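You operate a simulated robot arm through the tools that you are given. There is no shell and no other tool.

You are at the controls of a simulated two-armed robot. One attempt, no reset.

Task
Pick up the purple can with one hand, pass it to the other hand and put it in the inside of the wide green tray. Set down upright: purple can.
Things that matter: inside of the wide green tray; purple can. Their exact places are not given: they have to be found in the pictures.

Only the result counts: the job must be done as asked and must still hold three seconds after the hand-in. Knocking over, shifting, dropping, spilling or breaking anything else fails it.

Robot
Two 6-joint arms with two-finger parallel grippers on one trunk, on a base that moves. Base frame: it is fixed to the floor where the robot stands at the start and does not move with it; the origin is under the middle of the robot, x ahead of it, y to its left, z up; the surface under the hand at the start is at about z = 720. Lengths are in mm, angles in degrees, forces in N, time in s.
The left shoulder is at the start at [280, 185, 780], the right one opposite. With the tool pointing down near the work surface each hand reaches from about 540 to 920 mm from the robot's upright axis, wherever it stands, measured 20 degrees to its own side. Places, roughly: inside of the wide green tray (18x18 cm) [-220, -2800, 720]. Payload 1.57 kg a hand.
The TCP of each hand is the grasp point between the finger pads, 30 mm short of the fingertips. In the tool frame z runs along the fingers and y along their closing line. Largest opening 80 mm; finger width 17, thickness 12; the body of the gripper, 40 by 82 mm, starts 80 mm behind the TCP.
Orientation is told as [roll, pitch, yaw] about the base's x, y, z axes, in that order, counted from this pose: with the fingers straight down and closing along the base's y, the tool's x points along the base's -x, its y along +y and its z along -z.

Tools
- The arms move only by the tool play_rows. It takes "left_deltas", "right_deltas" or both (then of equal length, played together; a hand with none holds still); each is a list of rows, each an object (a shift or turn left out is 0, a gripper value left out holds the last) with "translation": the shift along the tool's x, y, z in units of 50 mm (1.0 is 50 mm), a list of three; "dr": the turn, a rotation vector about the tool's x, y, z in units of 8 degrees (1.0 is 8 degrees), a list of three; "jaw": the opening, from 0 (shut) to 1 (fully open). In form: [{"translation": [dx, dy, dz], "dr": [rx, ry, rz], "jaw": jaw}, ...]. A call has 1 to 20 rows; each row shifts and turns the commanded pose from where the row before left it, along the tool's axes as they then stand. A call with a number of a shift or a turn outside -1 to 1 is refused whole. Rows are played at 5 a second. More than 50 mm and 8.6 degrees between two rows, or a gripper value outside its range, and nothing of the call is played. Where a pose cannot be reached the arm comes as near as it can. A force on the tool above 40 N (or 10 N above the force at the start of the call, whichever is more), or a blocked arm, ends the call early, and 0.2 s more pass. The fingers move at their own pace (about 153 mm/s each) and stop on an object; they squeeze with about 39 N. The grip force told is the motor's: it shows also when the fingers shut on nothing. Time passes only in rows, and 0.2 s behind the last, so rows that do not move let the fingers close. The reply holds the time, the measured pose of the TCP, the force on the tool along the base axes, the opening and the grip force, in the units named above and with some noise, with the torque about the TCP (base axes, N m) and any sound that the robot's microphone picked up.
- Cameras (640 x 400 px; columns grow to the right, rows downward): "scene" is now at [249.2, -6.7, 1225.9]; the picture's right is [0.07, -1.00, 0.00], its down [-0.61, -0.04, -0.79] and it looks along [0.79, 0.06, -0.61] (base axes); focal length 262 px, centre (320, 200). "left" rides on the left gripper at [72, 7, -122] in its tool frame; the picture's right is [-0.09, 1.00, 0.00], its down [-0.84, -0.08, -0.54] and it looks along [-0.54, -0.05, 0.84] (tool axes); focal length 238 px, centre (320, 200). "right" rides on the right gripper at [72, -7, -122] in its tool frame; the picture's right is [0.09, 1.00, 0.00], its down [-0.84, 0.08, -0.54] and it looks along [-0.54, 0.05, 0.84] (tool axes); focal length 238 px, centre (320, 200).
- camera(camera): a new picture of that camera. The clock stands still meanwhile.
- slide_trunk(by): slides the trunk up (or, below 0, down) by that many mm; the arms and the scene camera ride with it, the base frame stays. It gives what a move gives, with no picture.
- steer(legs): drives the robot by 1 to 6 legs, each [ahead, turn to the left] in mm and degrees, along the robot's own axes; the way and the turn of a leg run together, so that a leg with both is an arc; at most 1500 mm and 180 degrees a leg. The arms and the cameras ride along, it lands a little off, and it stops where it bumps. It gives what a move gives.
- aim_head(pan, tilt): turns the head with the scene camera to pan (to the left, within 86 degrees either way) and tilt (down, from -29 to 69), counted from straight ahead of the robot. It gives what a move gives.
- pixel_to_xyz(camera, pixels): for up to 12 pixels [column, row] of the newest picture of that camera ("zoom" is the newest enlarged one), the place [x, y, z] in the base frame of the surface seen there, good to about 3 mm, but the place of the scene camera against the robot may be out by one fixed shift of up to 18 mm in any direction. The clock stands still meanwhile.
- inspect(camera, box): a new picture of the part [left, top, right, bottom] of that camera's present view, enlarged. The clock stands still meanwhile.
- hand_in(): hands the job in; it is judged then, once.

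Leave the grippers open and the arms clear of the work at the hand-in unless told otherwise.

The tools are called after "Call:" as name(argument=value, ...) on one line, values as JSON. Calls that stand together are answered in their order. play_rows: Moves the arms, as the interface text tells. Its arguments: {"type":"object","properties":{"left_deltas":{"type":"array","items":{"type":"object","properties":{"translation":{"type":"array","items":{"type":"number"}},"dr":{"type":"array","items":{"type":"number"}},"jaw":{"type":"number"}}}},"right_deltas":{"type":"array","items":{"type":"object","properties":{"translation":{"type":"array","items":{"type":"number"}},"dr":{"type":"array","items":{"type":"number"}},"jaw":{"type":"number"}}}}},"required":[]} The other tools are called the same way: slide_trunk (by) moves the trunk up or down; steer (legs) drives the base; aim_head (pan, tilt) turns the head that bears the scene camera; camera (camera) takes a picture; pixel_to_xyz (camera, pixels) gives the place of the surface under pixels of a picture; inspect (camera, box) takes an enlarged picture of a part of a camera's view; hand_in () hands the job in.

At the start:

```text
t: 0.0
left_tcp_pos: [542.7, 173.2, 961.5]
left_tool_rot: [-0.1, 0.1, 0.0]
left_wrist_force: [-0.1, 0.3, 0.9]
left_wrist_torque: [0.0, -0.01, 0.0]
left_grip_width: 79.9
left_gripper_force: 0.0
right_tcp_pos: [564.1, -226.5, 953.7]
right_tool_rot: [0.0, 0.1, 0.1]
right_wrist_force: [0.1, 0.3, 0.0]
right_wrist_torque: [0.0, 0.02, -0.01]
right_grip_width: 79.9
right_gripper_force: 0.0
trunk travel left (down, up): [-475.0, 515.0]
robot x, y, heading: [1.0, -0.5, 0.0]
head pan, tilt (commanded): [4.1, 37.5]
```

scene: 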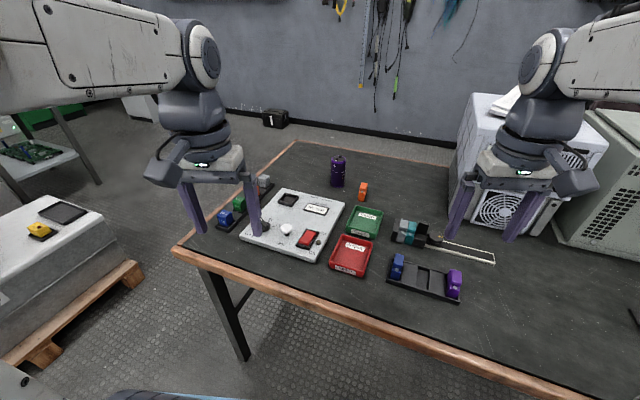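
right: 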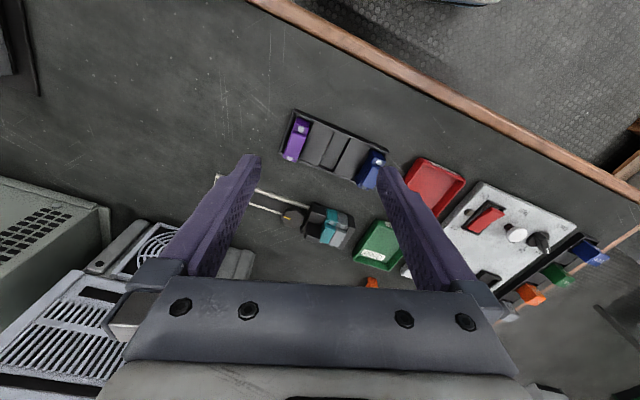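
left: 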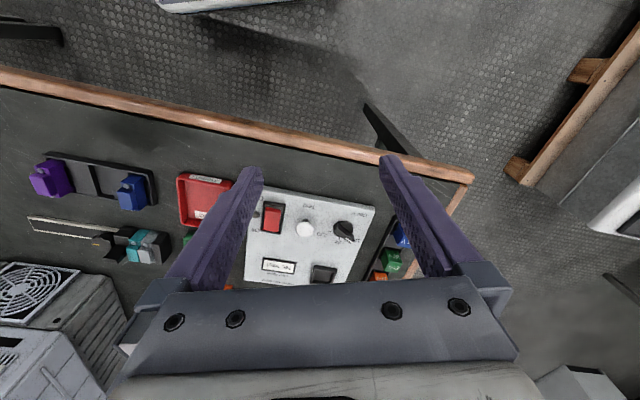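

The purple can seems to stand near pixel (338,171) in the scene picture, behind the white panel. I'll enlarge that region and read places off it.

Call:
inspect(camera="scene", box=[220, 130, 480, 292])

Call:
pixel_to_xyz(camera="scene", pixels=[[338, 158], [338, 172], [338, 184], [338, 190], [362, 190], [331, 172], [346, 172], [320, 185], [350, 185], [366, 212]])

```text
2.46 times, centred on (350, 211) of scene
```

zoom: 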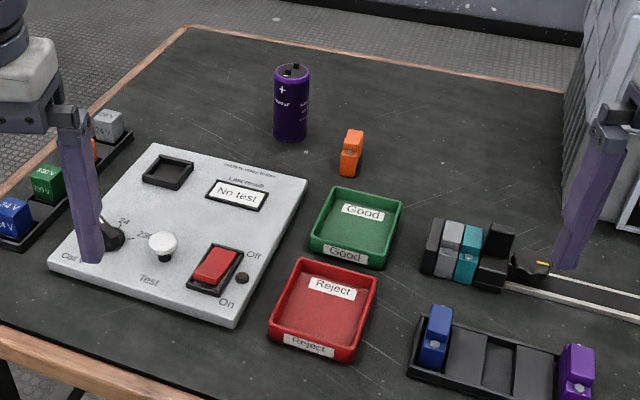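

```text
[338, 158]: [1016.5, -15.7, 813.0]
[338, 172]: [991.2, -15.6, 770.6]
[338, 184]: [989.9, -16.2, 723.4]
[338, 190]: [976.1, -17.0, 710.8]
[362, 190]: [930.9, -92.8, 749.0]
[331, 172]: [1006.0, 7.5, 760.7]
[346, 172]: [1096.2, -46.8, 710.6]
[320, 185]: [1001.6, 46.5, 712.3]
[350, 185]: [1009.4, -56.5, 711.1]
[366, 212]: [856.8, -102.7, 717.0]
```

The can stands at about [1005, -16], roughly 49 mm across and 100 mm tall (base about z 712 in this camera's reading). It is out of reach with the tool straight down from here. First I'll look for the tray to my right rear by turning the head, so I can plan the whole job.

Call:
aim_head(pan=-86, tilt=15)

Call:
camera(camera="scene")

```text
t: 1.6
left_tcp_pos: [541.4, 174.0, 961.5]
left_tool_rot: [-0.1, 0.1, 0.0]
left_wrist_force: [-0.4, 0.9, -0.5]
left_wrist_torque: [-0.01, 0.01, 0.01]
left_grip_width: 79.9
left_gripper_force: 0.0
right_tcp_pos: [564.6, -228.5, 954.5]
right_tool_rot: [0.0, 0.0, 0.0]
right_wrist_force: [-0.5, 1.1, 0.6]
right_wrist_torque: [0.0, -0.04, -0.05]
right_grip_width: 80.0
right_gripper_force: 0.1
trunk travel left (down, up): [-475.0, 515.0]
robot x, y, heading: [1.0, -1.8, -0.1]
head pan, tilt (commanded): [-85.9, 15.0]
```

```text
taken
```

scene: 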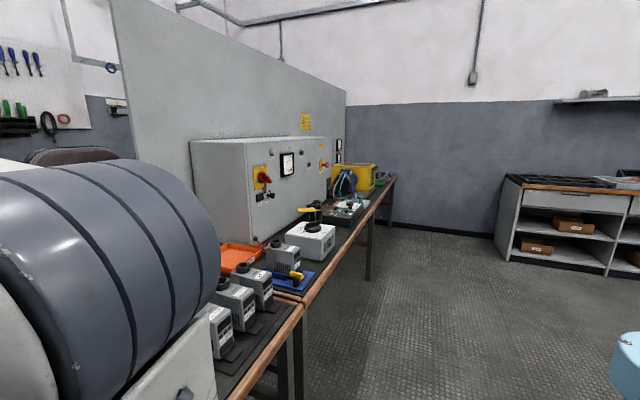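

A long bench runs away to the right; something green is near pixel (383,178). I'll enlarge that and read its place.

Call:
inspect(camera="scene", box=[300, 140, 428, 220])

Call:
pixel_to_xyz(camera="scene", pixels=[[383, 180], [378, 183], [390, 178], [393, 185], [372, 222], [345, 245], [300, 300], [365, 185], [350, 195], [430, 240], [500, 240], [400, 330]])

```text
5.00 times, centred on (364, 180) of scene
```

zoom: 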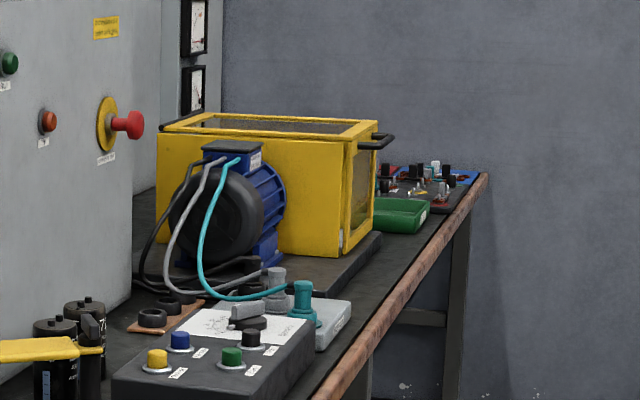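

```text
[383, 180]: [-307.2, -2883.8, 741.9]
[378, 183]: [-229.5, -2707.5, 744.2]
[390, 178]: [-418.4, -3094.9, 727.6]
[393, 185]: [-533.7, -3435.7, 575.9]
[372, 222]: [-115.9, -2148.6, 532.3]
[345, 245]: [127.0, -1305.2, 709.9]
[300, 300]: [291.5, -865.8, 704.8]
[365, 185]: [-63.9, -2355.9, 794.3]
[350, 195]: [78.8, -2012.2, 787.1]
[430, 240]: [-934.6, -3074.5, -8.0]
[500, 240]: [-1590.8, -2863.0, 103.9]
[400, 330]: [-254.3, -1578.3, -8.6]
```

The wide green tray is near [-250, -2800, 740], at the far end of the bench close to its front edge; the bench's front edge runs along about (-0.29, -0.96). Now I'll look back at the table with the can, tilting down to see how much room there is between the base and the table.

Call:
aim_head(pan=0, tilt=65)

Call:
camera(camera="scene")

```text
t: 3.2
left_tcp_pos: [542.8, 175.0, 960.4]
left_tool_rot: [0.0, 0.1, 0.0]
left_wrist_force: [0.5, 0.7, 0.3]
left_wrist_torque: [0.0, -0.01, 0.03]
left_grip_width: 80.3
left_gripper_force: 0.1
right_tcp_pos: [564.6, -227.8, 954.9]
right_tool_rot: [0.0, 0.0, 0.0]
right_wrist_force: [1.0, -0.2, 0.2]
right_wrist_torque: [0.0, -0.02, 0.03]
right_grip_width: 80.1
right_gripper_force: 0.1
trunk travel left (down, up): [-475.0, 515.0]
robot x, y, heading: [-3.0, -2.7, -0.2]
head pan, tilt (commanded): [0.0, 65.0]
```

```text
taken
```

scene: 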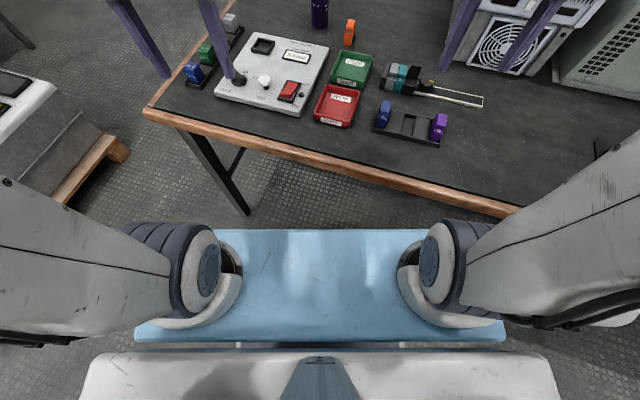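

Call:
pixel_to_xyz(camera="scene", pixels=[[150, 112], [240, 137], [320, 157], [400, 178], [500, 208], [320, 235], [240, 235], [400, 235], [320, 335], [205, 60], [320, 45], [248, 208]])

```text
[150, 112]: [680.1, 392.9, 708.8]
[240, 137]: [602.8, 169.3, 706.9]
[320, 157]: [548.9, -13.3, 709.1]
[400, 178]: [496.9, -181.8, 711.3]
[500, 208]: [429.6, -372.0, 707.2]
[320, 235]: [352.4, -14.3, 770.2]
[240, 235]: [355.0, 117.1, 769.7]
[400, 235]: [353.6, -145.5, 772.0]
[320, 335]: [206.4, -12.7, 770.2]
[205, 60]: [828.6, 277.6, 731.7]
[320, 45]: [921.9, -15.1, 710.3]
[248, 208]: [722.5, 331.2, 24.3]
```

The table's front edge lies about 525 mm ahead of my axis, running at -18° to my side; the robot's blue plate ends 350 mm ahead. I plan: left hand picks the can with a tilted grasp low on the can, right hand takes it by the top, and then places it from above. Before turning -18° to square up, I'll check where the machines on the right stand (pixels around (480,30), (600,60)).

Call:
pixel_to_xyz(camera="scene", pixels=[[480, 40], [530, 60], [600, 50], [620, 90], [490, 8], [605, 140], [330, 48], [246, 34], [270, 50], [318, 3], [320, 26], [349, 42]])

Call:
aim_head(pan=-40, tilt=35)

Call:
camera(camera="scene")

```text
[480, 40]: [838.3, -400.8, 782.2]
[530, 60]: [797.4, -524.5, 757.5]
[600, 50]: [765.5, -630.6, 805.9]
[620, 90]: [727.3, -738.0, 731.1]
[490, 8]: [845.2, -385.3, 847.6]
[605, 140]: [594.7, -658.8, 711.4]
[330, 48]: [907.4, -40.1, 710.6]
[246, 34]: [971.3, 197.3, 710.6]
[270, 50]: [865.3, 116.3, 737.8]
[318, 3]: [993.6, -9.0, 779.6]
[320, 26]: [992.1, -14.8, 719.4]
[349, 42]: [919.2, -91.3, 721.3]
```

```text
t: 4.3
left_tcp_pos: [541.5, 174.2, 960.9]
left_tool_rot: [-0.1, 0.0, 0.0]
left_wrist_force: [0.0, 0.6, -0.7]
left_wrist_torque: [-0.01, -0.03, 0.01]
left_grip_width: 80.0
left_gripper_force: 0.0
right_tcp_pos: [565.6, -227.6, 954.4]
right_tool_rot: [0.0, 0.0, 0.1]
right_wrist_force: [-0.3, -0.2, 0.1]
right_wrist_torque: [0.04, -0.04, 0.01]
right_grip_width: 79.8
right_gripper_force: 0.0
trunk travel left (down, up): [-475.0, 515.0]
robot x, y, heading: [2.3, -0.2, -0.1]
head pan, tilt (commanded): [-40.0, 35.0]
```

```text
taken
```

scene: 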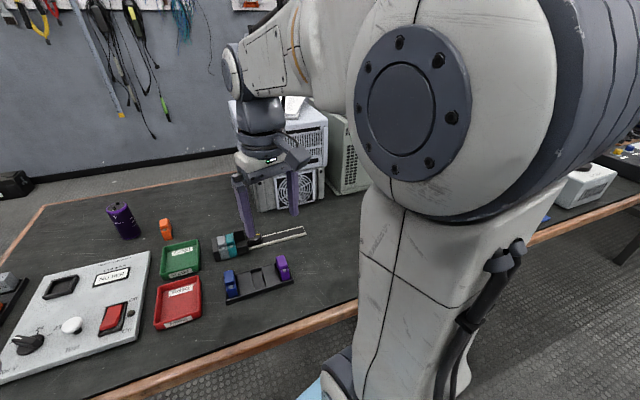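

The machines on the right stand beyond x≈730, clear of a -18° turn. I'll check the whitish edge at the top of the left wrist picture (230,5), which may be the robot's own base, then turn.

Call:
camera(camera="left")

Call:
pixel_to_xyz(camera="left", pixels=[[200, 4], [230, 4], [270, 2], [230, 9]])

Call:
steer(legs=[[0, -18]])

Call:
aim_head(pan=18, tilt=40)

Call:
camera(camera="scene")

```text
taken
```

left: 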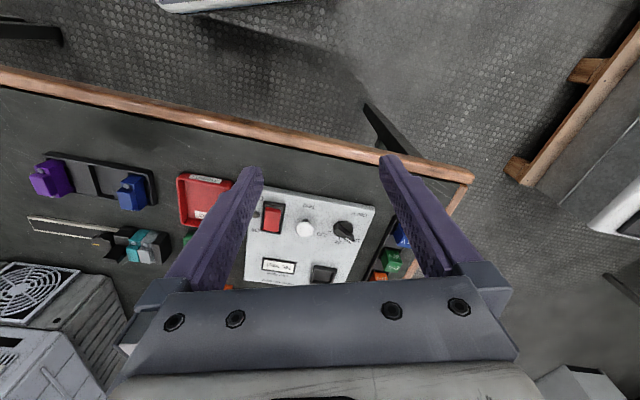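

```text
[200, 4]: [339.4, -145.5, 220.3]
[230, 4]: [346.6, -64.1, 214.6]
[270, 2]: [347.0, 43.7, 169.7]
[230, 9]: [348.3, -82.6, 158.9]
```

```text
t: 5.7
left_tcp_pos: [569.4, -0.2, 961.6]
left_tool_rot: [0.0, 0.2, -17.7]
left_wrist_force: [0.2, -0.6, 0.0]
left_wrist_torque: [0.0, 0.02, -0.02]
left_grip_width: 79.9
left_gripper_force: 0.0
right_tcp_pos: [468.7, -388.7, 953.2]
right_tool_rot: [0.0, 0.0, -17.8]
right_wrist_force: [0.6, 0.0, 0.0]
right_wrist_torque: [-0.02, 0.03, -0.02]
right_grip_width: 79.8
right_gripper_force: 0.1
trunk travel left (down, up): [-475.0, 515.0]
robot x, y, heading: [0.4, 0.1, -17.9]
head pan, tilt (commanded): [-40.0, 35.0]
```

```text
t: 7.0
left_tcp_pos: [568.9, 0.8, 961.5]
left_tool_rot: [0.0, 0.1, -17.7]
left_wrist_force: [-0.4, 0.9, -0.3]
left_wrist_torque: [0.02, -0.01, 0.02]
left_grip_width: 80.1
left_gripper_force: 0.0
right_tcp_pos: [469.1, -388.1, 954.0]
right_tool_rot: [-0.1, 0.0, -17.8]
right_wrist_force: [-0.3, -0.2, 0.1]
right_wrist_torque: [0.0, 0.02, -0.01]
right_grip_width: 79.7
right_gripper_force: 0.0
trunk travel left (down, up): [-475.0, 515.0]
robot x, y, heading: [2.3, -0.3, -17.8]
head pan, tilt (commanded): [18.0, 40.0]
```

```text
taken
```

scene: 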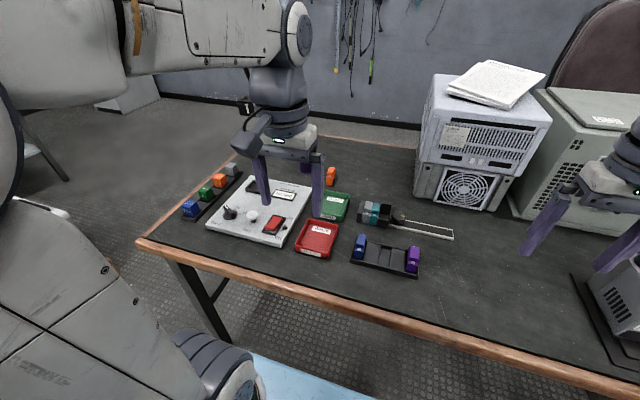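

The base front is at x≈350 (below z 220), so no need to go closer: my left shoulder is now about 690 mm from the can. I'll look closely at the left gripper for its shape (camera mount) and the can behind it.

Call:
inspect(camera="scene", box=[200, 60, 360, 260])

Call:
camera(camera="left")

```text
2.00 times, centred on (280, 160) of scene
```

zoom: 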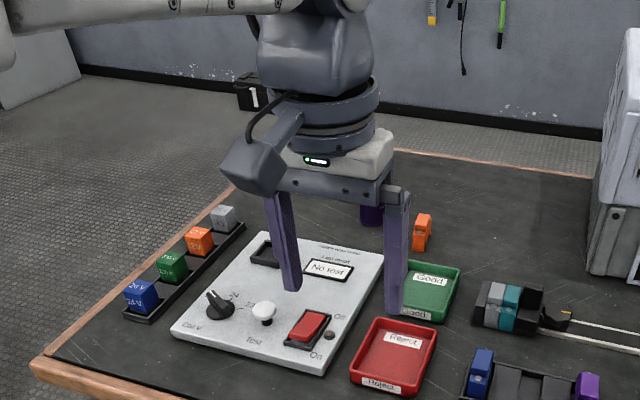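

```text
taken
```

left: 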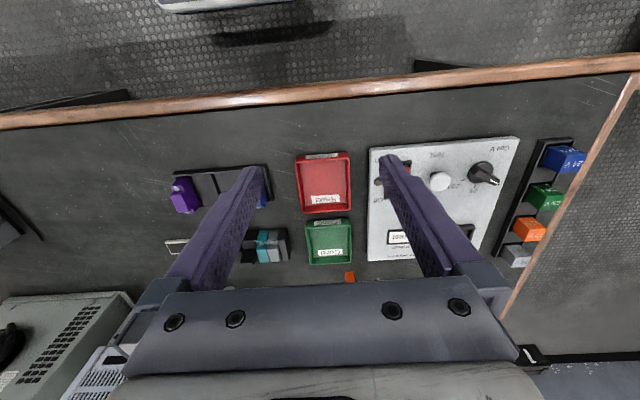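

The camera block sits on the robot side of each gripper, so I'll tilt the left tool 45° forward (rotation about its own y), which keeps the block well above the table. First move the left hand 200 mm forward, then tilt, and then look through its wrist camera at the can.

Call:
play_rows(left_deltas=[{"translation": [-1, 0, 0], "jaw": 1}, {"translation": [-1, 0, 0]}, {"translation": [-1, 0, 0]}, {"translation": [-1, 0, 0]}, {"dr": [0, -1, 0]}, {"dr": [0, -1, 0]}, {"dr": [0, -1, 0]}, {"dr": [0, -1, 0]}, {"dr": [0, -1, 0]}, {"dr": [0, -0.625, 0]}, {"dr": [0, 0, 0]}])

Call:
camera(camera="left")

Call:
camera(camera="scene")

```text
t: 9.4
left_tcp_pos: [758.9, -59.9, 961.1]
left_tool_rot: [0.0, -45.0, -17.7]
left_wrist_force: [0.1, 0.3, -0.3]
left_wrist_torque: [-0.02, -0.03, -0.01]
left_grip_width: 80.0
left_gripper_force: 0.0
right_tcp_pos: [469.1, -388.7, 954.3]
right_tool_rot: [0.0, 0.0, -17.7]
right_wrist_force: [0.4, 0.6, -0.1]
right_wrist_torque: [-0.01, -0.03, -0.02]
right_grip_width: 79.9
right_gripper_force: 0.0
trunk travel left (down, up): [-475.0, 515.0]
robot x, y, heading: [0.2, -0.4, -17.8]
head pan, tilt (commanded): [18.0, 40.0]
```

```text
taken
```

left: 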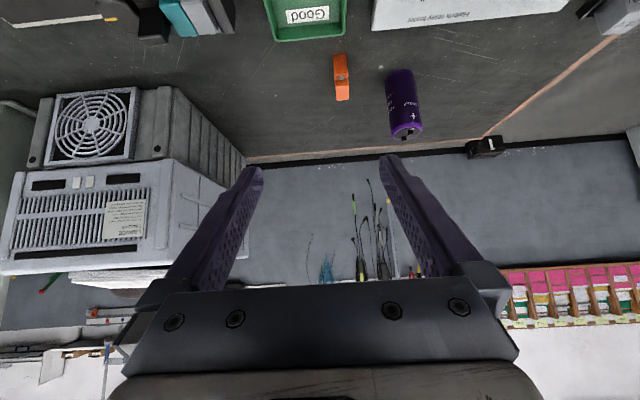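

```text
taken
```

scene: 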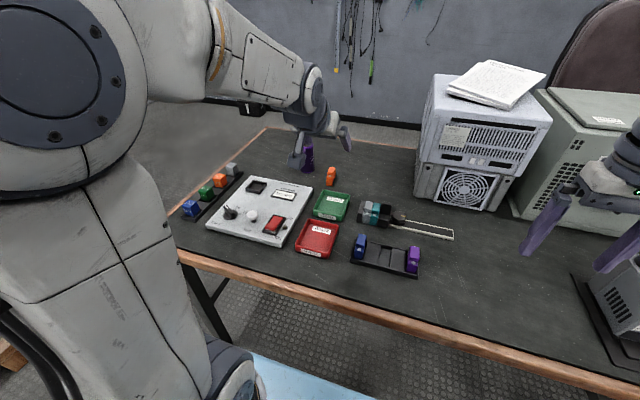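

The tilt was reached exactly. In the left wrist picture (upside down) the can is at about (403,105), its top at (406,132). I'll enlarge it and measure.

Call:
inspect(camera="left", box=[312, 45, 488, 155])

Call:
pixel_to_xyz(camera="left", pixels=[[401, 75], [403, 90], [404, 105], [405, 120], [406, 131], [400, 66], [394, 100], [412, 100], [390, 72], [412, 72], [341, 60], [341, 95]])

```text
3.64 times, centred on (400, 100) of left
```

zoom: 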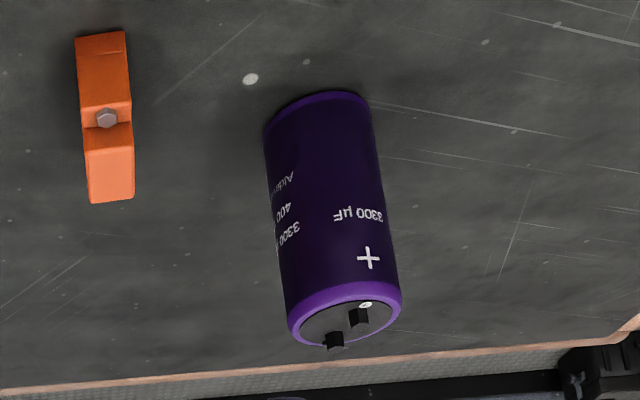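

```text
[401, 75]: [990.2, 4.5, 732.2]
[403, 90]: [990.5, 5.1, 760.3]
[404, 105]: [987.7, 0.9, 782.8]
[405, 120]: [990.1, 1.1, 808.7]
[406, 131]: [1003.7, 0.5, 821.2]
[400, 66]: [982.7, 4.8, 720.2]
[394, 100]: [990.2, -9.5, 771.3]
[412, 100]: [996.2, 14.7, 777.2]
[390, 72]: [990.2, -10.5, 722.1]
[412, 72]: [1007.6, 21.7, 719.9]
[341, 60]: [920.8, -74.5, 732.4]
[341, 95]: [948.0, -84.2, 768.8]
```

The can: base at z≈720, top ≈820, about 50 mm across, axis near (1014, 2). I'll move the left hand to a point 130 mm back along its tilted axis from the grasp point and look again.

Call:
play_rows(left_deltas=[{"translation": [-0.058, 0.68, 0.878]}, {"translation": [-0.058, 0.68, 0.878]}, {"translation": [-0.058, 0.68, 0.878]}, {"translation": [-0.058, 0.68, 0.878]}, {"translation": [0, 0, 0]}])

Call:
camera(camera="left")

Call:
inspect(camera="left", box=[220, 20, 420, 145])

```text
refused: row 1 steps farther than a row can; nothing moved
```

```text
taken
```

left: 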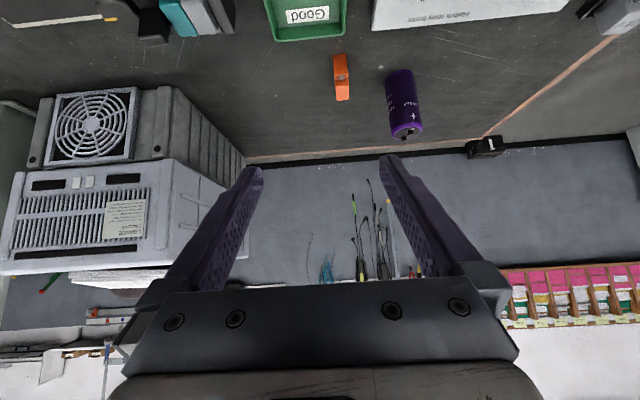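

```text
3.20 times, centred on (320, 82) of left
```

zoom: 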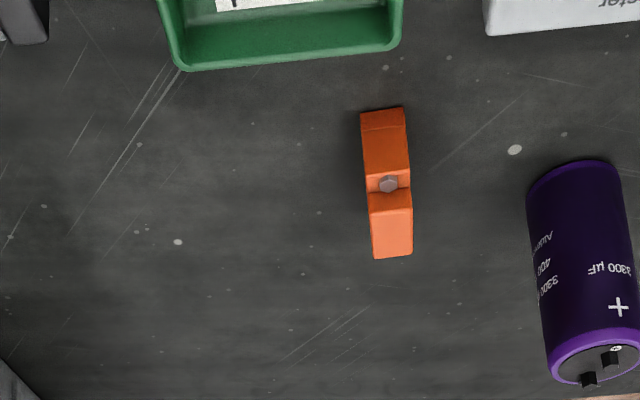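

The step's total length exceeded 50 mm per row, so nothing moved. I'll split it into 5 smaller rows.

Call:
play_rows(left_deltas=[{"translation": [-0.046, 0.544, 0.703]}, {"translation": [-0.046, 0.544, 0.703]}, {"translation": [-0.046, 0.544, 0.703]}, {"translation": [-0.046, 0.544, 0.703]}, {"translation": [-0.046, 0.544, 0.703]}, {"translation": [0, 0, 0]}])

Call:
camera(camera="left")

Call:
inspect(camera="left", box=[220, 0, 420, 125])

```text
t: 10.8
left_tcp_pos: [922.8, 30.3, 843.9]
left_tool_rot: [0.0, -44.9, -17.8]
left_wrist_force: [0.7, 0.4, 0.0]
left_wrist_torque: [0.02, 0.03, -0.03]
left_grip_width: 80.1
left_gripper_force: 0.0
right_tcp_pos: [468.2, -389.8, 954.3]
right_tool_rot: [0.0, -0.1, -17.6]
right_wrist_force: [-1.2, 0.4, 0.0]
right_wrist_torque: [-0.01, 0.01, 0.03]
right_grip_width: 80.0
right_gripper_force: 0.0
trunk travel left (down, up): [-475.0, 515.0]
robot x, y, heading: [-2.1, 2.7, -17.9]
head pan, tilt (commanded): [18.0, 40.0]
```

```text
taken
```

left: 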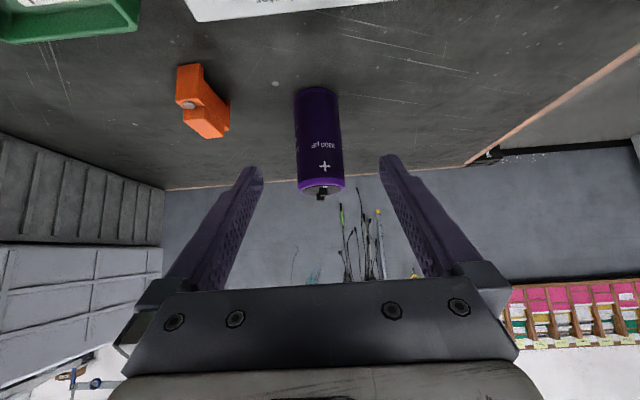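

```text
3.20 times, centred on (320, 62) of left
```

zoom: 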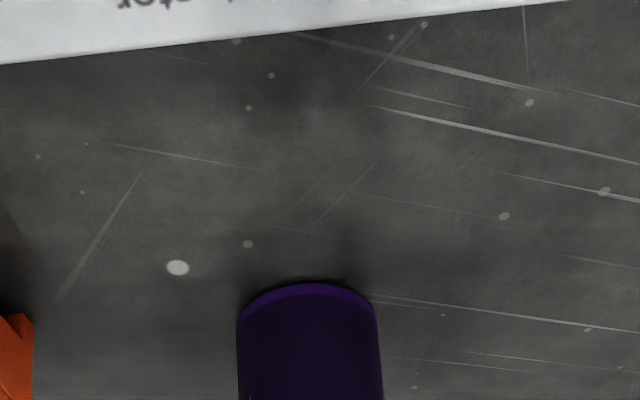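

The can now sits almost centred between the fingers (columns 296–342 at row 140). I'll measure its front surface here.

Call:
pixel_to_xyz(camera="left", pixels=[[318, 100], [318, 120], [319, 140], [320, 160], [321, 175], [303, 130], [310, 130], [326, 130], [334, 130], [320, 184], [260, 180], [385, 175]])

Call:
inspect(camera="left", box=[240, 80, 400, 200])

```text
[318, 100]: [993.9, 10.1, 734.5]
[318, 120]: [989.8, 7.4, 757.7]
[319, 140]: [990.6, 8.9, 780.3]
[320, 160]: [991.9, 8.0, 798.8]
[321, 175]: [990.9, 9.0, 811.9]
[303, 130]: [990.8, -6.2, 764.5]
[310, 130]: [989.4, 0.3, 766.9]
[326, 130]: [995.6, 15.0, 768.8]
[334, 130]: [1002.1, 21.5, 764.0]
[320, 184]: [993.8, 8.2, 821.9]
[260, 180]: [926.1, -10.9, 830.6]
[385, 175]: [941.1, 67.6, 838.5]
```

```text
3.33 times, centred on (320, 140) of left
```

zoom: 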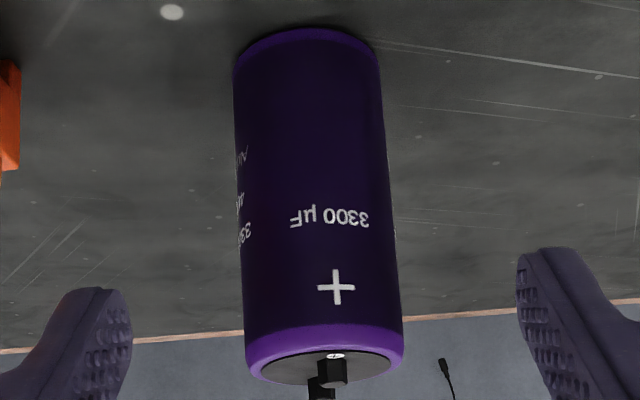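

Fit gives the can's axis at (1014.5, 0), radius 25, base z 720. The grasp point (34 mm above the table) is 132 mm straight along the tool's z. I'll advance along the tool axis, without closing yet.

Call:
play_rows(left_deltas=[{"translation": [-0.022, 0, 0.65]}, {"translation": [-0.022, 0, 0.65]}, {"translation": [-0.022, 0, 0.65]}, {"translation": [-0.022, 0, 0.35]}, {"translation": [-0.01, 0, 0.32]}, {"translation": [0, 0, 0]}])

Call:
camera(camera="left")

Call:
inspect(camera="scene", box=[200, 80, 400, 230])

```text
t: 12.2
left_tcp_pos: [1017.7, 0.5, 755.6]
left_tool_rot: [-0.1, -44.9, -17.7]
left_wrist_force: [-0.4, -0.1, 0.0]
left_wrist_torque: [-0.01, -0.01, 0.0]
left_grip_width: 79.9
left_gripper_force: 0.0
right_tcp_pos: [468.0, -387.4, 954.3]
right_tool_rot: [-0.1, 0.0, -17.8]
right_wrist_force: [0.4, -0.9, -1.4]
right_wrist_torque: [0.01, 0.0, -0.02]
right_grip_width: 80.0
right_gripper_force: 0.2
trunk travel left (down, up): [-475.0, 515.0]
robot x, y, heading: [2.1, -1.3, -17.7]
head pan, tilt (commanded): [18.0, 40.0]
```

```text
taken
```

left: 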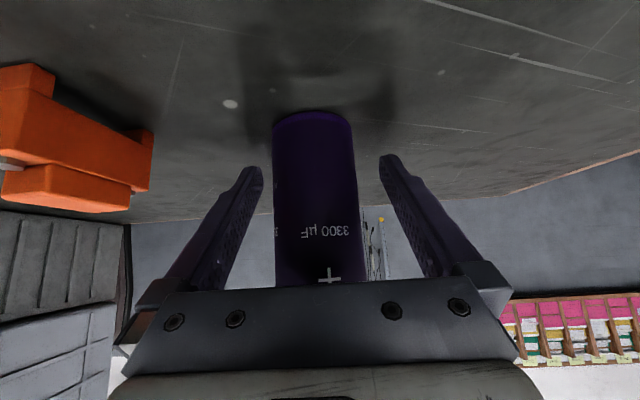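

```text
2.67 times, centred on (300, 155) of scene
```

zoom: 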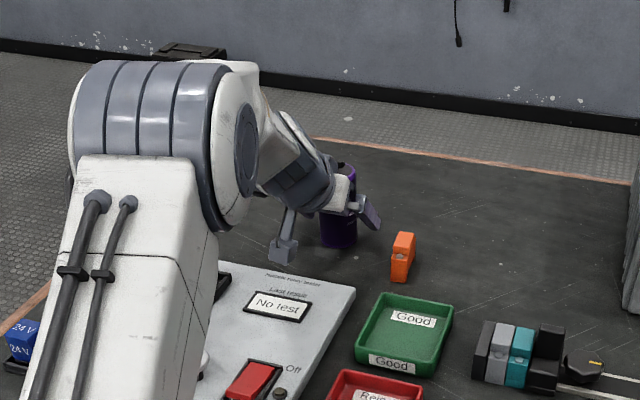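

The can lies between the fingers, all clear of the panel and the table. Closing the left gripper.

Call:
play_rows(left_deltas=[{"jaw": 0.5}, {"jaw": 0}, {"jaw": 0}, {"jaw": 0}])

Call:
camera(camera="left")

```text
t: 13.2
left_tcp_pos: [1017.3, 0.9, 756.3]
left_tool_rot: [0.0, -44.9, -17.7]
left_wrist_force: [-0.4, -1.9, 1.0]
left_wrist_torque: [-0.02, 0.0, 0.01]
left_grip_width: 47.2
left_gripper_force: 39.4
right_tcp_pos: [468.3, -388.7, 953.2]
right_tool_rot: [0.0, 0.0, -17.6]
right_wrist_force: [0.3, -0.1, 0.4]
right_wrist_torque: [0.0, -0.01, 0.01]
right_grip_width: 80.1
right_gripper_force: 0.1
trunk travel left (down, up): [-475.0, 515.0]
robot x, y, heading: [0.3, -1.7, -17.9]
head pan, tilt (commanded): [18.0, 40.0]
```

```text
taken
```

left: 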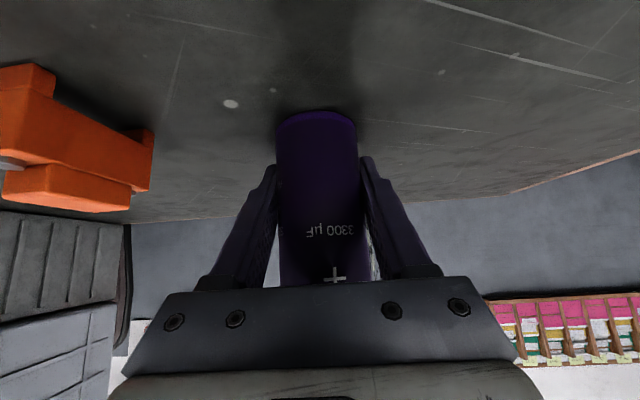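

Gripped at 47 mm width with 39 N. Lifting straight up (tool -x and -z equally), first a little to check the grip.

Call:
play_rows(left_deltas=[{"translation": [-0.1, 0, -0.1]}, {"translation": [-0.2, 0, -0.2]}, {"translation": [-0.3, 0, -0.3]}, {"translation": [0, 0, 0]}])

Call:
camera(camera="left")

```text
t: 14.2
left_tcp_pos: [1018.7, -0.1, 796.8]
left_tool_rot: [0.0, -44.9, -17.7]
left_wrist_force: [-1.5, -1.0, -3.0]
left_wrist_torque: [-0.03, -0.02, 0.01]
left_grip_width: 47.0
left_gripper_force: 39.2
right_tcp_pos: [469.0, -388.2, 953.1]
right_tool_rot: [-0.1, 0.0, -17.7]
right_wrist_force: [0.1, -0.4, -0.3]
right_wrist_torque: [-0.05, -0.01, -0.06]
right_grip_width: 80.1
right_gripper_force: 0.0
trunk travel left (down, up): [-475.0, 515.0]
robot x, y, heading: [0.3, -0.8, -18.0]
head pan, tilt (commanded): [18.0, 40.0]
```

```text
taken
```

left: 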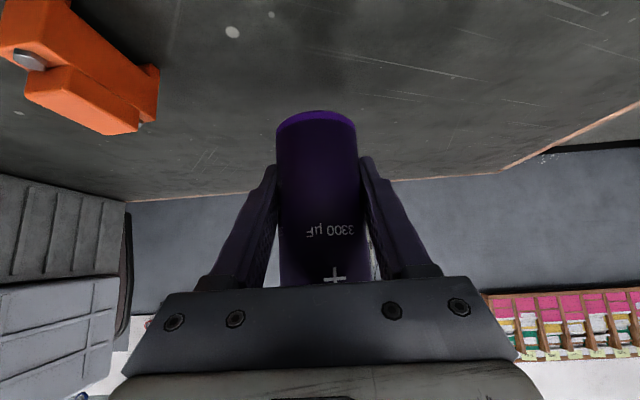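

Held firmly (about 3 N weight). Now lift another 110 mm, then draw the hand back 230 mm toward the robot.

Call:
play_rows(left_deltas=[{"translation": [-0.52, 0, -0.52]}, {"translation": [-0.52, 0, -0.52]}, {"translation": [-0.52, 0, -0.52]}, {"translation": [0.5, 0, -0.5]}, {"translation": [0.636, 0, -0.636]}, {"translation": [0.636, 0, -0.636]}, {"translation": [0.636, 0, -0.636]}, {"translation": [0.636, 0, -0.636]}, {"translation": [0.3, 0, -0.3]}, {"translation": [0, 0, 0]}])

Call:
aim_head(pan=-86, tilt=35)

Call:
camera(camera="scene")

```text
t: 16.4
left_tcp_pos: [792.9, 70.9, 908.4]
left_tool_rot: [0.0, -44.9, -17.6]
left_wrist_force: [0.1, -0.2, -2.8]
left_wrist_torque: [-0.01, -0.02, 0.02]
left_grip_width: 47.3
left_gripper_force: 38.7
right_tcp_pos: [468.8, -389.9, 954.1]
right_tool_rot: [-0.1, 0.0, -17.6]
right_wrist_force: [-0.4, 0.2, -0.4]
right_wrist_torque: [0.0, 0.02, -0.01]
right_grip_width: 79.9
right_gripper_force: 0.1
trunk travel left (down, up): [-475.0, 515.0]
robot x, y, heading: [-2.9, -2.0, -17.9]
head pan, tilt (commanded): [18.0, 40.0]
```

```text
t: 18.2
left_tcp_pos: [793.7, 69.6, 908.7]
left_tool_rot: [-0.1, -44.9, -17.6]
left_wrist_force: [-0.6, 0.0, -2.6]
left_wrist_torque: [0.01, -0.01, 0.04]
left_grip_width: 47.0
left_gripper_force: 39.1
right_tcp_pos: [468.9, -387.4, 954.0]
right_tool_rot: [0.0, 0.1, -17.8]
right_wrist_force: [-0.1, -0.3, 0.4]
right_wrist_torque: [-0.02, -0.02, 0.0]
right_grip_width: 80.0
right_gripper_force: 0.0
trunk travel left (down, up): [-475.0, 515.0]
robot x, y, heading: [1.1, -2.6, -17.7]
head pan, tilt (commanded): [-85.9, 35.0]
```

```text
taken
```

scene: 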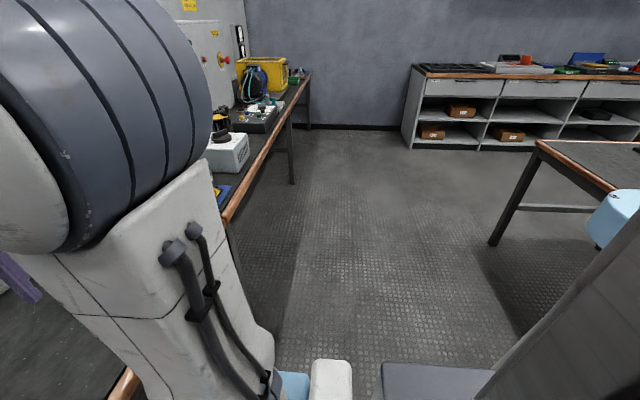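

There's another table at right rear (corner near (540,145), leg foot near (492,244), a light-blue thing at (612,220)), and a cabinet at the far wall. I'll measure these to plan the drive.

Call:
pixel_to_xyz(camera="scene", pixels=[[540, 147], [605, 188], [492, 242], [612, 220], [592, 240], [412, 145], [405, 70], [330, 250], [430, 330], [636, 145], [290, 180], [600, 270]])

Call:
aim_head(pan=86, tilt=35)

Call:
camera(camera="scene")

```text
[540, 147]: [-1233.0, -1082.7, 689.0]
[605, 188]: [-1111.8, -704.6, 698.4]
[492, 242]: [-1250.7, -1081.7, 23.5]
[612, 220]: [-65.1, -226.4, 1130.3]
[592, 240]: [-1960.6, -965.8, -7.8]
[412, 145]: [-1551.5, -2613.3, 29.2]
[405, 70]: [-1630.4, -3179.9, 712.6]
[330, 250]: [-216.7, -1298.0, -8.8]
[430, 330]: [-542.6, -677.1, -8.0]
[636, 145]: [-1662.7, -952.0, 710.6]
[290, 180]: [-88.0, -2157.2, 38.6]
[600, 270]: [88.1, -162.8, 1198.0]
```

```text
t: 20.8
left_tcp_pos: [794.0, 71.0, 908.2]
left_tool_rot: [0.0, -44.8, -17.6]
left_wrist_force: [0.3, -0.3, -2.7]
left_wrist_torque: [0.01, 0.0, 0.0]
left_grip_width: 47.4
left_gripper_force: 38.7
right_tcp_pos: [468.8, -389.1, 953.7]
right_tool_rot: [0.1, 0.1, -17.8]
right_wrist_force: [-0.4, -0.8, 0.5]
right_wrist_torque: [0.01, -0.02, 0.01]
right_grip_width: 80.1
right_gripper_force: 0.1
trunk travel left (down, up): [-475.0, 515.0]
robot x, y, heading: [0.1, -1.1, -17.8]
head pan, tilt (commanded): [85.9, 35.0]
```

```text
taken
```

scene: 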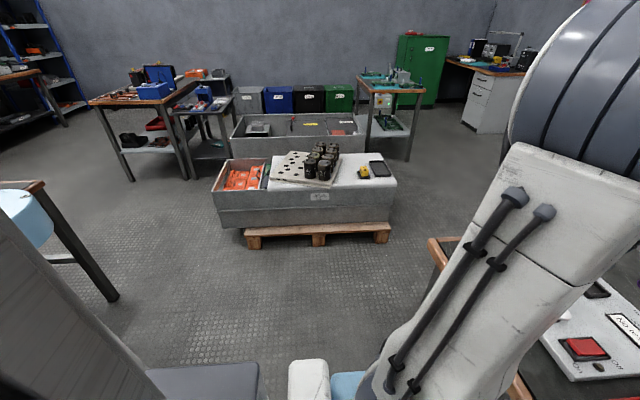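

The light-blue thing is part of the robot itself. The table behind has its edge about 840 mm behind my starting axis, so the aisle is ~1365 mm wide. I'll back up 150 mm to the aisle's middle with the can held at z≈908.

Call:
steer(legs=[[-150, 0]])

```text
t: 22.2
left_tcp_pos: [648.1, 117.9, 907.7]
left_tool_rot: [0.0, -44.8, -17.8]
left_wrist_force: [0.0, -1.0, -2.0]
left_wrist_torque: [0.04, -0.02, 0.0]
left_grip_width: 47.2
left_gripper_force: 39.3
right_tcp_pos: [323.9, -341.5, 955.2]
right_tool_rot: [0.0, -0.1, -17.7]
right_wrist_force: [-1.5, 0.6, 0.2]
right_wrist_torque: [0.01, -0.04, 0.0]
right_grip_width: 80.3
right_gripper_force: 0.1
trunk travel left (down, up): [-475.0, 515.0]
robot x, y, heading: [-146.2, 45.4, -17.8]
head pan, tilt (commanded): [85.9, 35.0]
```

Now turn the left hand about the vertical by -40° (can stays upright) so it points to the right-forward, and look to the front with the head.

Call:
play_rows(left_deltas=[{"dr": [0.707, 0, 0.707]}, {"dr": [0.707, 0, 0.707]}, {"dr": [0.707, 0, 0.707]}, {"dr": [0.707, 0, 0.707]}, {"dr": [0.707, 0, 0.707]}, {"dr": [0, 0, 0]}])

Call:
aim_head(pan=0, tilt=30)

Call:
camera(camera="scene")

```text
t: 23.6
left_tcp_pos: [647.8, 119.2, 907.9]
left_tool_rot: [-0.1, -44.8, -57.8]
left_wrist_force: [0.2, 0.2, -2.8]
left_wrist_torque: [-0.02, 0.0, 0.03]
left_grip_width: 47.3
left_gripper_force: 38.7
right_tcp_pos: [324.3, -340.5, 954.2]
right_tool_rot: [0.0, 0.0, -17.6]
right_wrist_force: [0.3, 0.3, -0.2]
right_wrist_torque: [-0.01, 0.01, -0.02]
right_grip_width: 79.9
right_gripper_force: 0.0
trunk travel left (down, up): [-475.0, 515.0]
robot x, y, heading: [-146.1, 43.0, -17.4]
head pan, tilt (commanded): [85.9, 35.0]
```

```text
t: 25.2
left_tcp_pos: [647.8, 119.1, 906.8]
left_tool_rot: [0.0, -44.9, -57.6]
left_wrist_force: [0.2, -0.2, -2.3]
left_wrist_torque: [0.01, 0.0, -0.01]
left_grip_width: 47.3
left_gripper_force: 39.0
right_tcp_pos: [323.1, -341.6, 954.7]
right_tool_rot: [0.0, 0.0, -17.6]
right_wrist_force: [0.3, -0.4, 0.2]
right_wrist_torque: [-0.01, -0.04, 0.0]
right_grip_width: 80.0
right_gripper_force: 0.2
trunk travel left (down, up): [-475.0, 515.0]
robot x, y, heading: [-148.8, 51.3, -17.7]
head pan, tilt (commanded): [0.0, 30.0]
```

```text
taken
```

scene: 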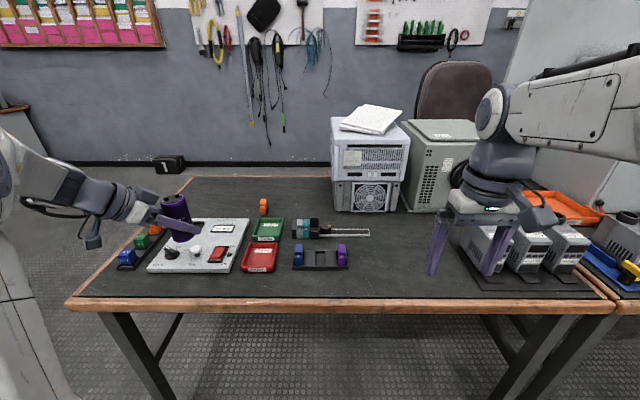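

The can hangs upright in the left hand (pixel (178,215)). Now I carry it to the middle in front of the robot, above the bench edge.

Call:
play_rows(left_deltas=[{"translation": [-0.094, -0.387, 0.17]}, {"translation": [-0.188, -0.773, 0.341]}, {"translation": [-0.188, -0.773, 0.341]}, {"translation": [-0.188, -0.773, 0.341]}, {"translation": [-0.188, -0.773, 0.341]}, {"translation": [-0.188, -0.773, 0.341]}, {"translation": [-0.188, -0.773, 0.341]}, {"translation": [-0.094, -0.387, 0.17]}, {"translation": [0, 0, 0]}])

Call:
camera(camera="scene")

```text
t: 27.2
left_tcp_pos: [489.9, -135.9, 869.4]
left_tool_rot: [-0.1, -44.9, -57.6]
left_wrist_force: [1.3, -0.2, -2.8]
left_wrist_torque: [-0.07, -0.03, -0.01]
left_grip_width: 47.2
left_gripper_force: 39.0
right_tcp_pos: [323.1, -341.9, 953.0]
right_tool_rot: [0.0, 0.0, -17.6]
right_wrist_force: [-0.5, 0.2, 0.1]
right_wrist_torque: [-0.01, 0.0, 0.02]
right_grip_width: 80.1
right_gripper_force: 0.1
trunk travel left (down, up): [-475.0, 515.0]
robot x, y, heading: [-144.9, 47.0, -17.5]
head pan, tilt (commanded): [0.0, 30.0]
```

```text
taken
```

scene: 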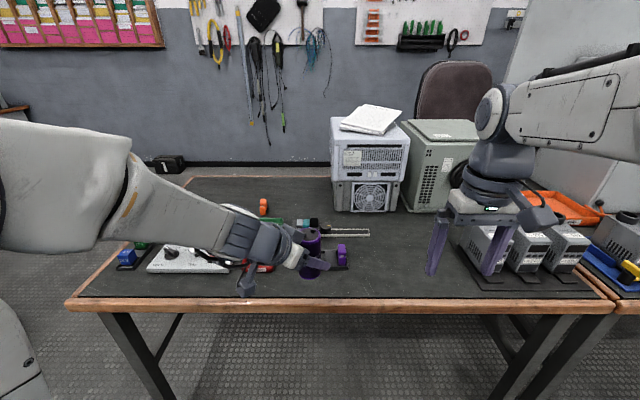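

The can is at mid-front. Now the right hand: raise 60 mm, turn -40° about the vertical to the same heading as the left hand, and tilt 24° so it leans away from the left hand.

Call:
play_rows(right_deltas=[{"translation": [0, 0, -0.6], "jaw": 1}, {"translation": [0, 0, -0.6]}, {"dr": [0, 0, 1]}, {"dr": [0, 0, 1]}, {"dr": [0, 0, 1]}, {"dr": [0, 0, 1]}, {"dr": [0, 0, 1]}, {"dr": [0, 1, 0]}, {"dr": [0, 1, 0]}, {"dr": [0, 1, 0]}, {"dr": [0, 0, 0]}])

Call:
camera(camera="scene")

Call:
camera(camera="right")

```text
t: 29.6
left_tcp_pos: [491.3, -136.2, 869.5]
left_tool_rot: [-0.1, -44.9, -57.6]
left_wrist_force: [-0.4, -0.3, -2.0]
left_wrist_torque: [-0.02, -0.01, -0.02]
left_grip_width: 46.9
left_gripper_force: 38.8
right_tcp_pos: [322.6, -341.7, 1013.2]
right_tool_rot: [0.0, 24.1, -57.7]
right_wrist_force: [-0.2, -0.8, 0.1]
right_wrist_torque: [0.0, 0.01, 0.02]
right_grip_width: 80.1
right_gripper_force: 0.1
trunk travel left (down, up): [-475.0, 515.0]
robot x, y, heading: [-140.2, 48.2, -17.7]
head pan, tilt (commanded): [0.0, 30.0]
```

```text
taken
```

scene: 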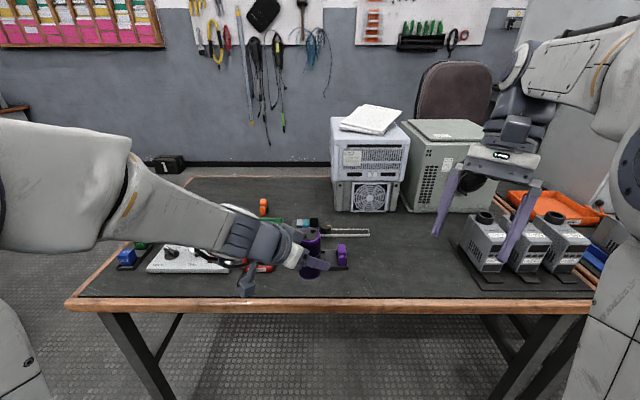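

```text
taken
```

right: 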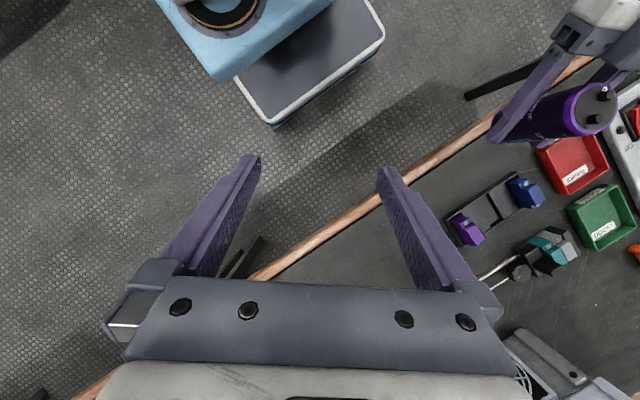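

The right wrist camera sees the can at (560,115), held by the left hand. I'll move the right hand sideways to be above and in line with the can, staying about 110 mm back along its axis, then look.

Call:
play_rows(right_deltas=[{"translation": [0.13, 0.838, 0]}, {"translation": [0.13, 0.838, 0]}, {"translation": [0.13, 0.838, 0]}, {"translation": [0.13, 0.838, 0]}, {"translation": [0.13, 0.838, 0]}, {"translation": [0.13, 0.838, 0]}, {"translation": [0, 0, 0]}])

Call:
camera(camera="scene")

Call:
camera(camera="right")

```text
t: 31.2
left_tcp_pos: [489.8, -136.7, 869.6]
left_tool_rot: [-0.1, -44.9, -57.6]
left_wrist_force: [0.4, -0.4, -2.9]
left_wrist_torque: [-0.02, -0.01, -0.02]
left_grip_width: 47.3
left_gripper_force: 38.8
right_tcp_pos: [510.5, -175.1, 1018.1]
right_tool_rot: [0.2, 23.9, -57.6]
right_wrist_force: [0.3, -0.1, -0.8]
right_wrist_torque: [0.03, -0.03, 0.02]
right_grip_width: 80.0
right_gripper_force: 0.1
right hand out of reach, approached as far as the arm can: row 6
trunk travel left (down, up): [-475.0, 515.0]
robot x, y, heading: [-143.4, 49.3, -17.8]
head pan, tilt (commanded): [0.0, 30.0]
```

```text
taken
```

scene: 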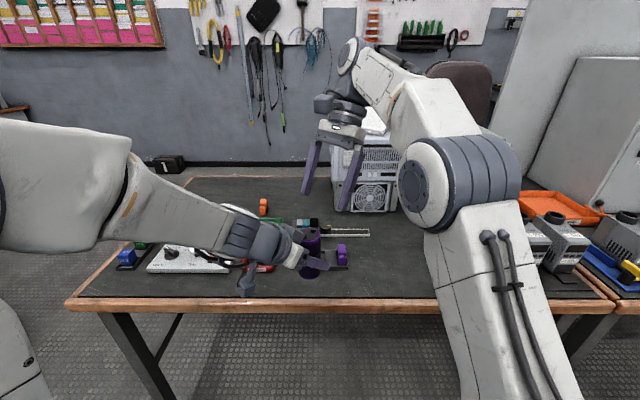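

```text
taken
```

right: 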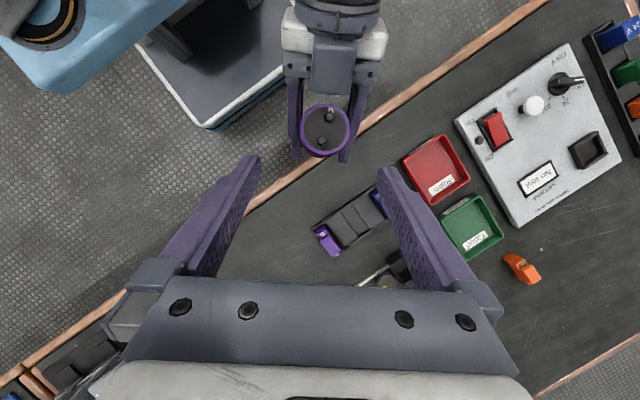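

The right hand reached nearly there (the limit is just at this height). It sees the can's top at (326,128) between the left fingers. I'll measure the can's top with this camera.

Call:
inspect(camera="right", box=[246, 60, 406, 180])

Call:
pixel_to_xyz(camera="right", pixels=[[326, 130], [312, 125], [340, 125], [326, 147], [316, 140], [337, 139], [326, 108], [326, 117], [320, 140], [296, 152], [346, 156]])

```text
3.33 times, centred on (326, 120) of right
```

zoom: 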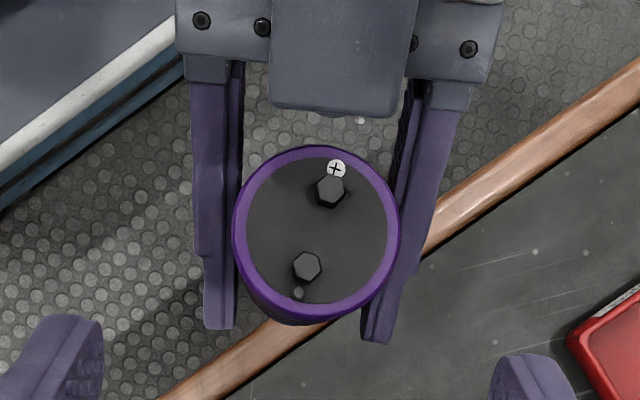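

```text
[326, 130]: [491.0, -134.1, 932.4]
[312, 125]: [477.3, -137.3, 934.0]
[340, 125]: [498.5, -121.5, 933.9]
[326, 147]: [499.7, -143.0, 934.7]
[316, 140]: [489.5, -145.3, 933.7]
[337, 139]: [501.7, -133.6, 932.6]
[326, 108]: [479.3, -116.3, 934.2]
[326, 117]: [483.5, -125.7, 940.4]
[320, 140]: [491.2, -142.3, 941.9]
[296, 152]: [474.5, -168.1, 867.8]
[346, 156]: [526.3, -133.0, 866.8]
```

The can's top is at z 934, its axis at about (489, -134) — in agreement with the left hand's pose. I'll advance the right hand 40 mm along its axis (tips still above the can) and read the pose.

Call:
play_rows(right_deltas=[{"translation": [0, 0, 0.4]}, {"translation": [0, 0, 0.4]}, {"translation": [0, 0, 0]}, {"translation": [0, 0, 0]}])

Call:
camera(camera="right")

```text
t: 32.2
left_tcp_pos: [491.4, -135.2, 869.3]
left_tool_rot: [-0.1, -45.0, -57.6]
left_wrist_force: [-0.6, -0.9, -2.5]
left_wrist_torque: [0.0, 0.0, -0.03]
left_grip_width: 47.1
left_gripper_force: 39.1
right_tcp_pos: [501.2, -160.8, 984.4]
right_tool_rot: [0.0, 24.0, -57.5]
right_wrist_force: [0.9, 0.7, 0.0]
right_wrist_torque: [-0.04, -0.01, -0.03]
right_grip_width: 79.8
right_gripper_force: 0.0
trunk travel left (down, up): [-475.0, 515.0]
robot x, y, heading: [-150.2, 46.2, -17.7]
head pan, tilt (commanded): [0.0, 30.0]
```

```text
taken
```

right: 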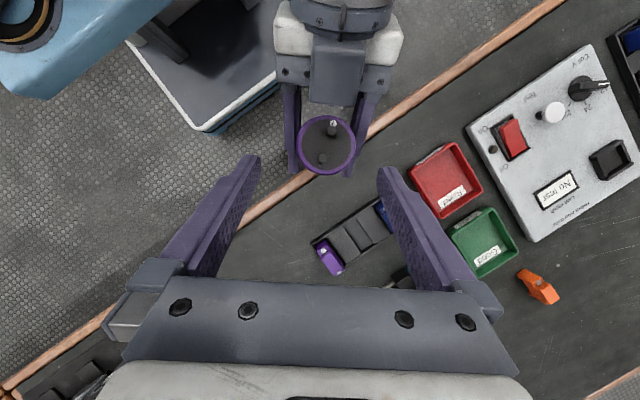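

The right hand needs ~4 mm to its +y, -2 mm in x and ~61 mm along its axis. I'll do half of that, with the corrections, then read again.

Call:
play_rows(right_deltas=[{"translation": [-0.02, 0.04, 0.3]}, {"translation": [-0.02, 0.04, 0.3]}, {"translation": [0, 0, 0]}, {"translation": [0, 0, 0]}])

Call:
play_rows(right_deltas=[{"translation": [0, 0, 0]}])

Call:
camera(camera="right")

Call:
inspect(camera="right", box=[220, 60, 420, 185])

```text
t: 33.2
left_tcp_pos: [490.4, -136.7, 870.1]
left_tool_rot: [-0.1, -44.9, -57.7]
left_wrist_force: [0.6, -0.4, -3.3]
left_wrist_torque: [0.04, 0.0, 0.0]
left_grip_width: 47.1
left_gripper_force: 38.8
right_tcp_pos: [500.2, -150.8, 956.8]
right_tool_rot: [0.0, 24.0, -57.6]
right_wrist_force: [-0.4, -0.5, 0.6]
right_wrist_torque: [0.0, 0.0, -0.01]
right_grip_width: 80.0
right_gripper_force: 0.0
trunk travel left (down, up): [-475.0, 515.0]
robot x, y, heading: [-145.3, 48.0, -17.8]
head pan, tilt (commanded): [0.0, 30.0]
```

```text
t: 33.6
left_tcp_pos: [490.3, -135.0, 869.6]
left_tool_rot: [0.0, -44.9, -57.6]
left_wrist_force: [0.7, 0.4, -1.7]
left_wrist_torque: [-0.02, -0.02, 0.01]
left_grip_width: 47.0
left_gripper_force: 39.3
right_tcp_pos: [498.2, -151.0, 957.2]
right_tool_rot: [0.1, 24.1, -57.6]
right_wrist_force: [-0.3, -0.7, -0.8]
right_wrist_torque: [-0.04, -0.02, 0.01]
right_grip_width: 80.0
right_gripper_force: 0.0
trunk travel left (down, up): [-475.0, 515.0]
robot x, y, heading: [-143.9, 45.2, -17.5]
head pan, tilt (commanded): [0.0, 30.0]
```

```text
taken
```

right: 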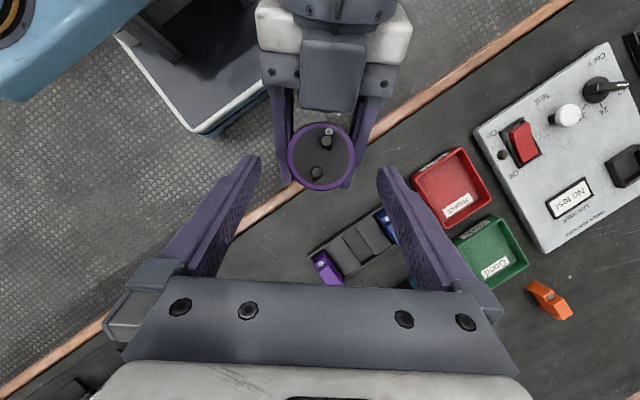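

```text
3.20 times, centred on (320, 122) of right
```

zoom: 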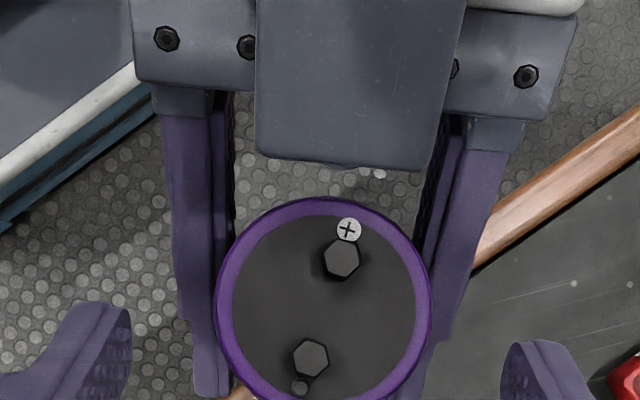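

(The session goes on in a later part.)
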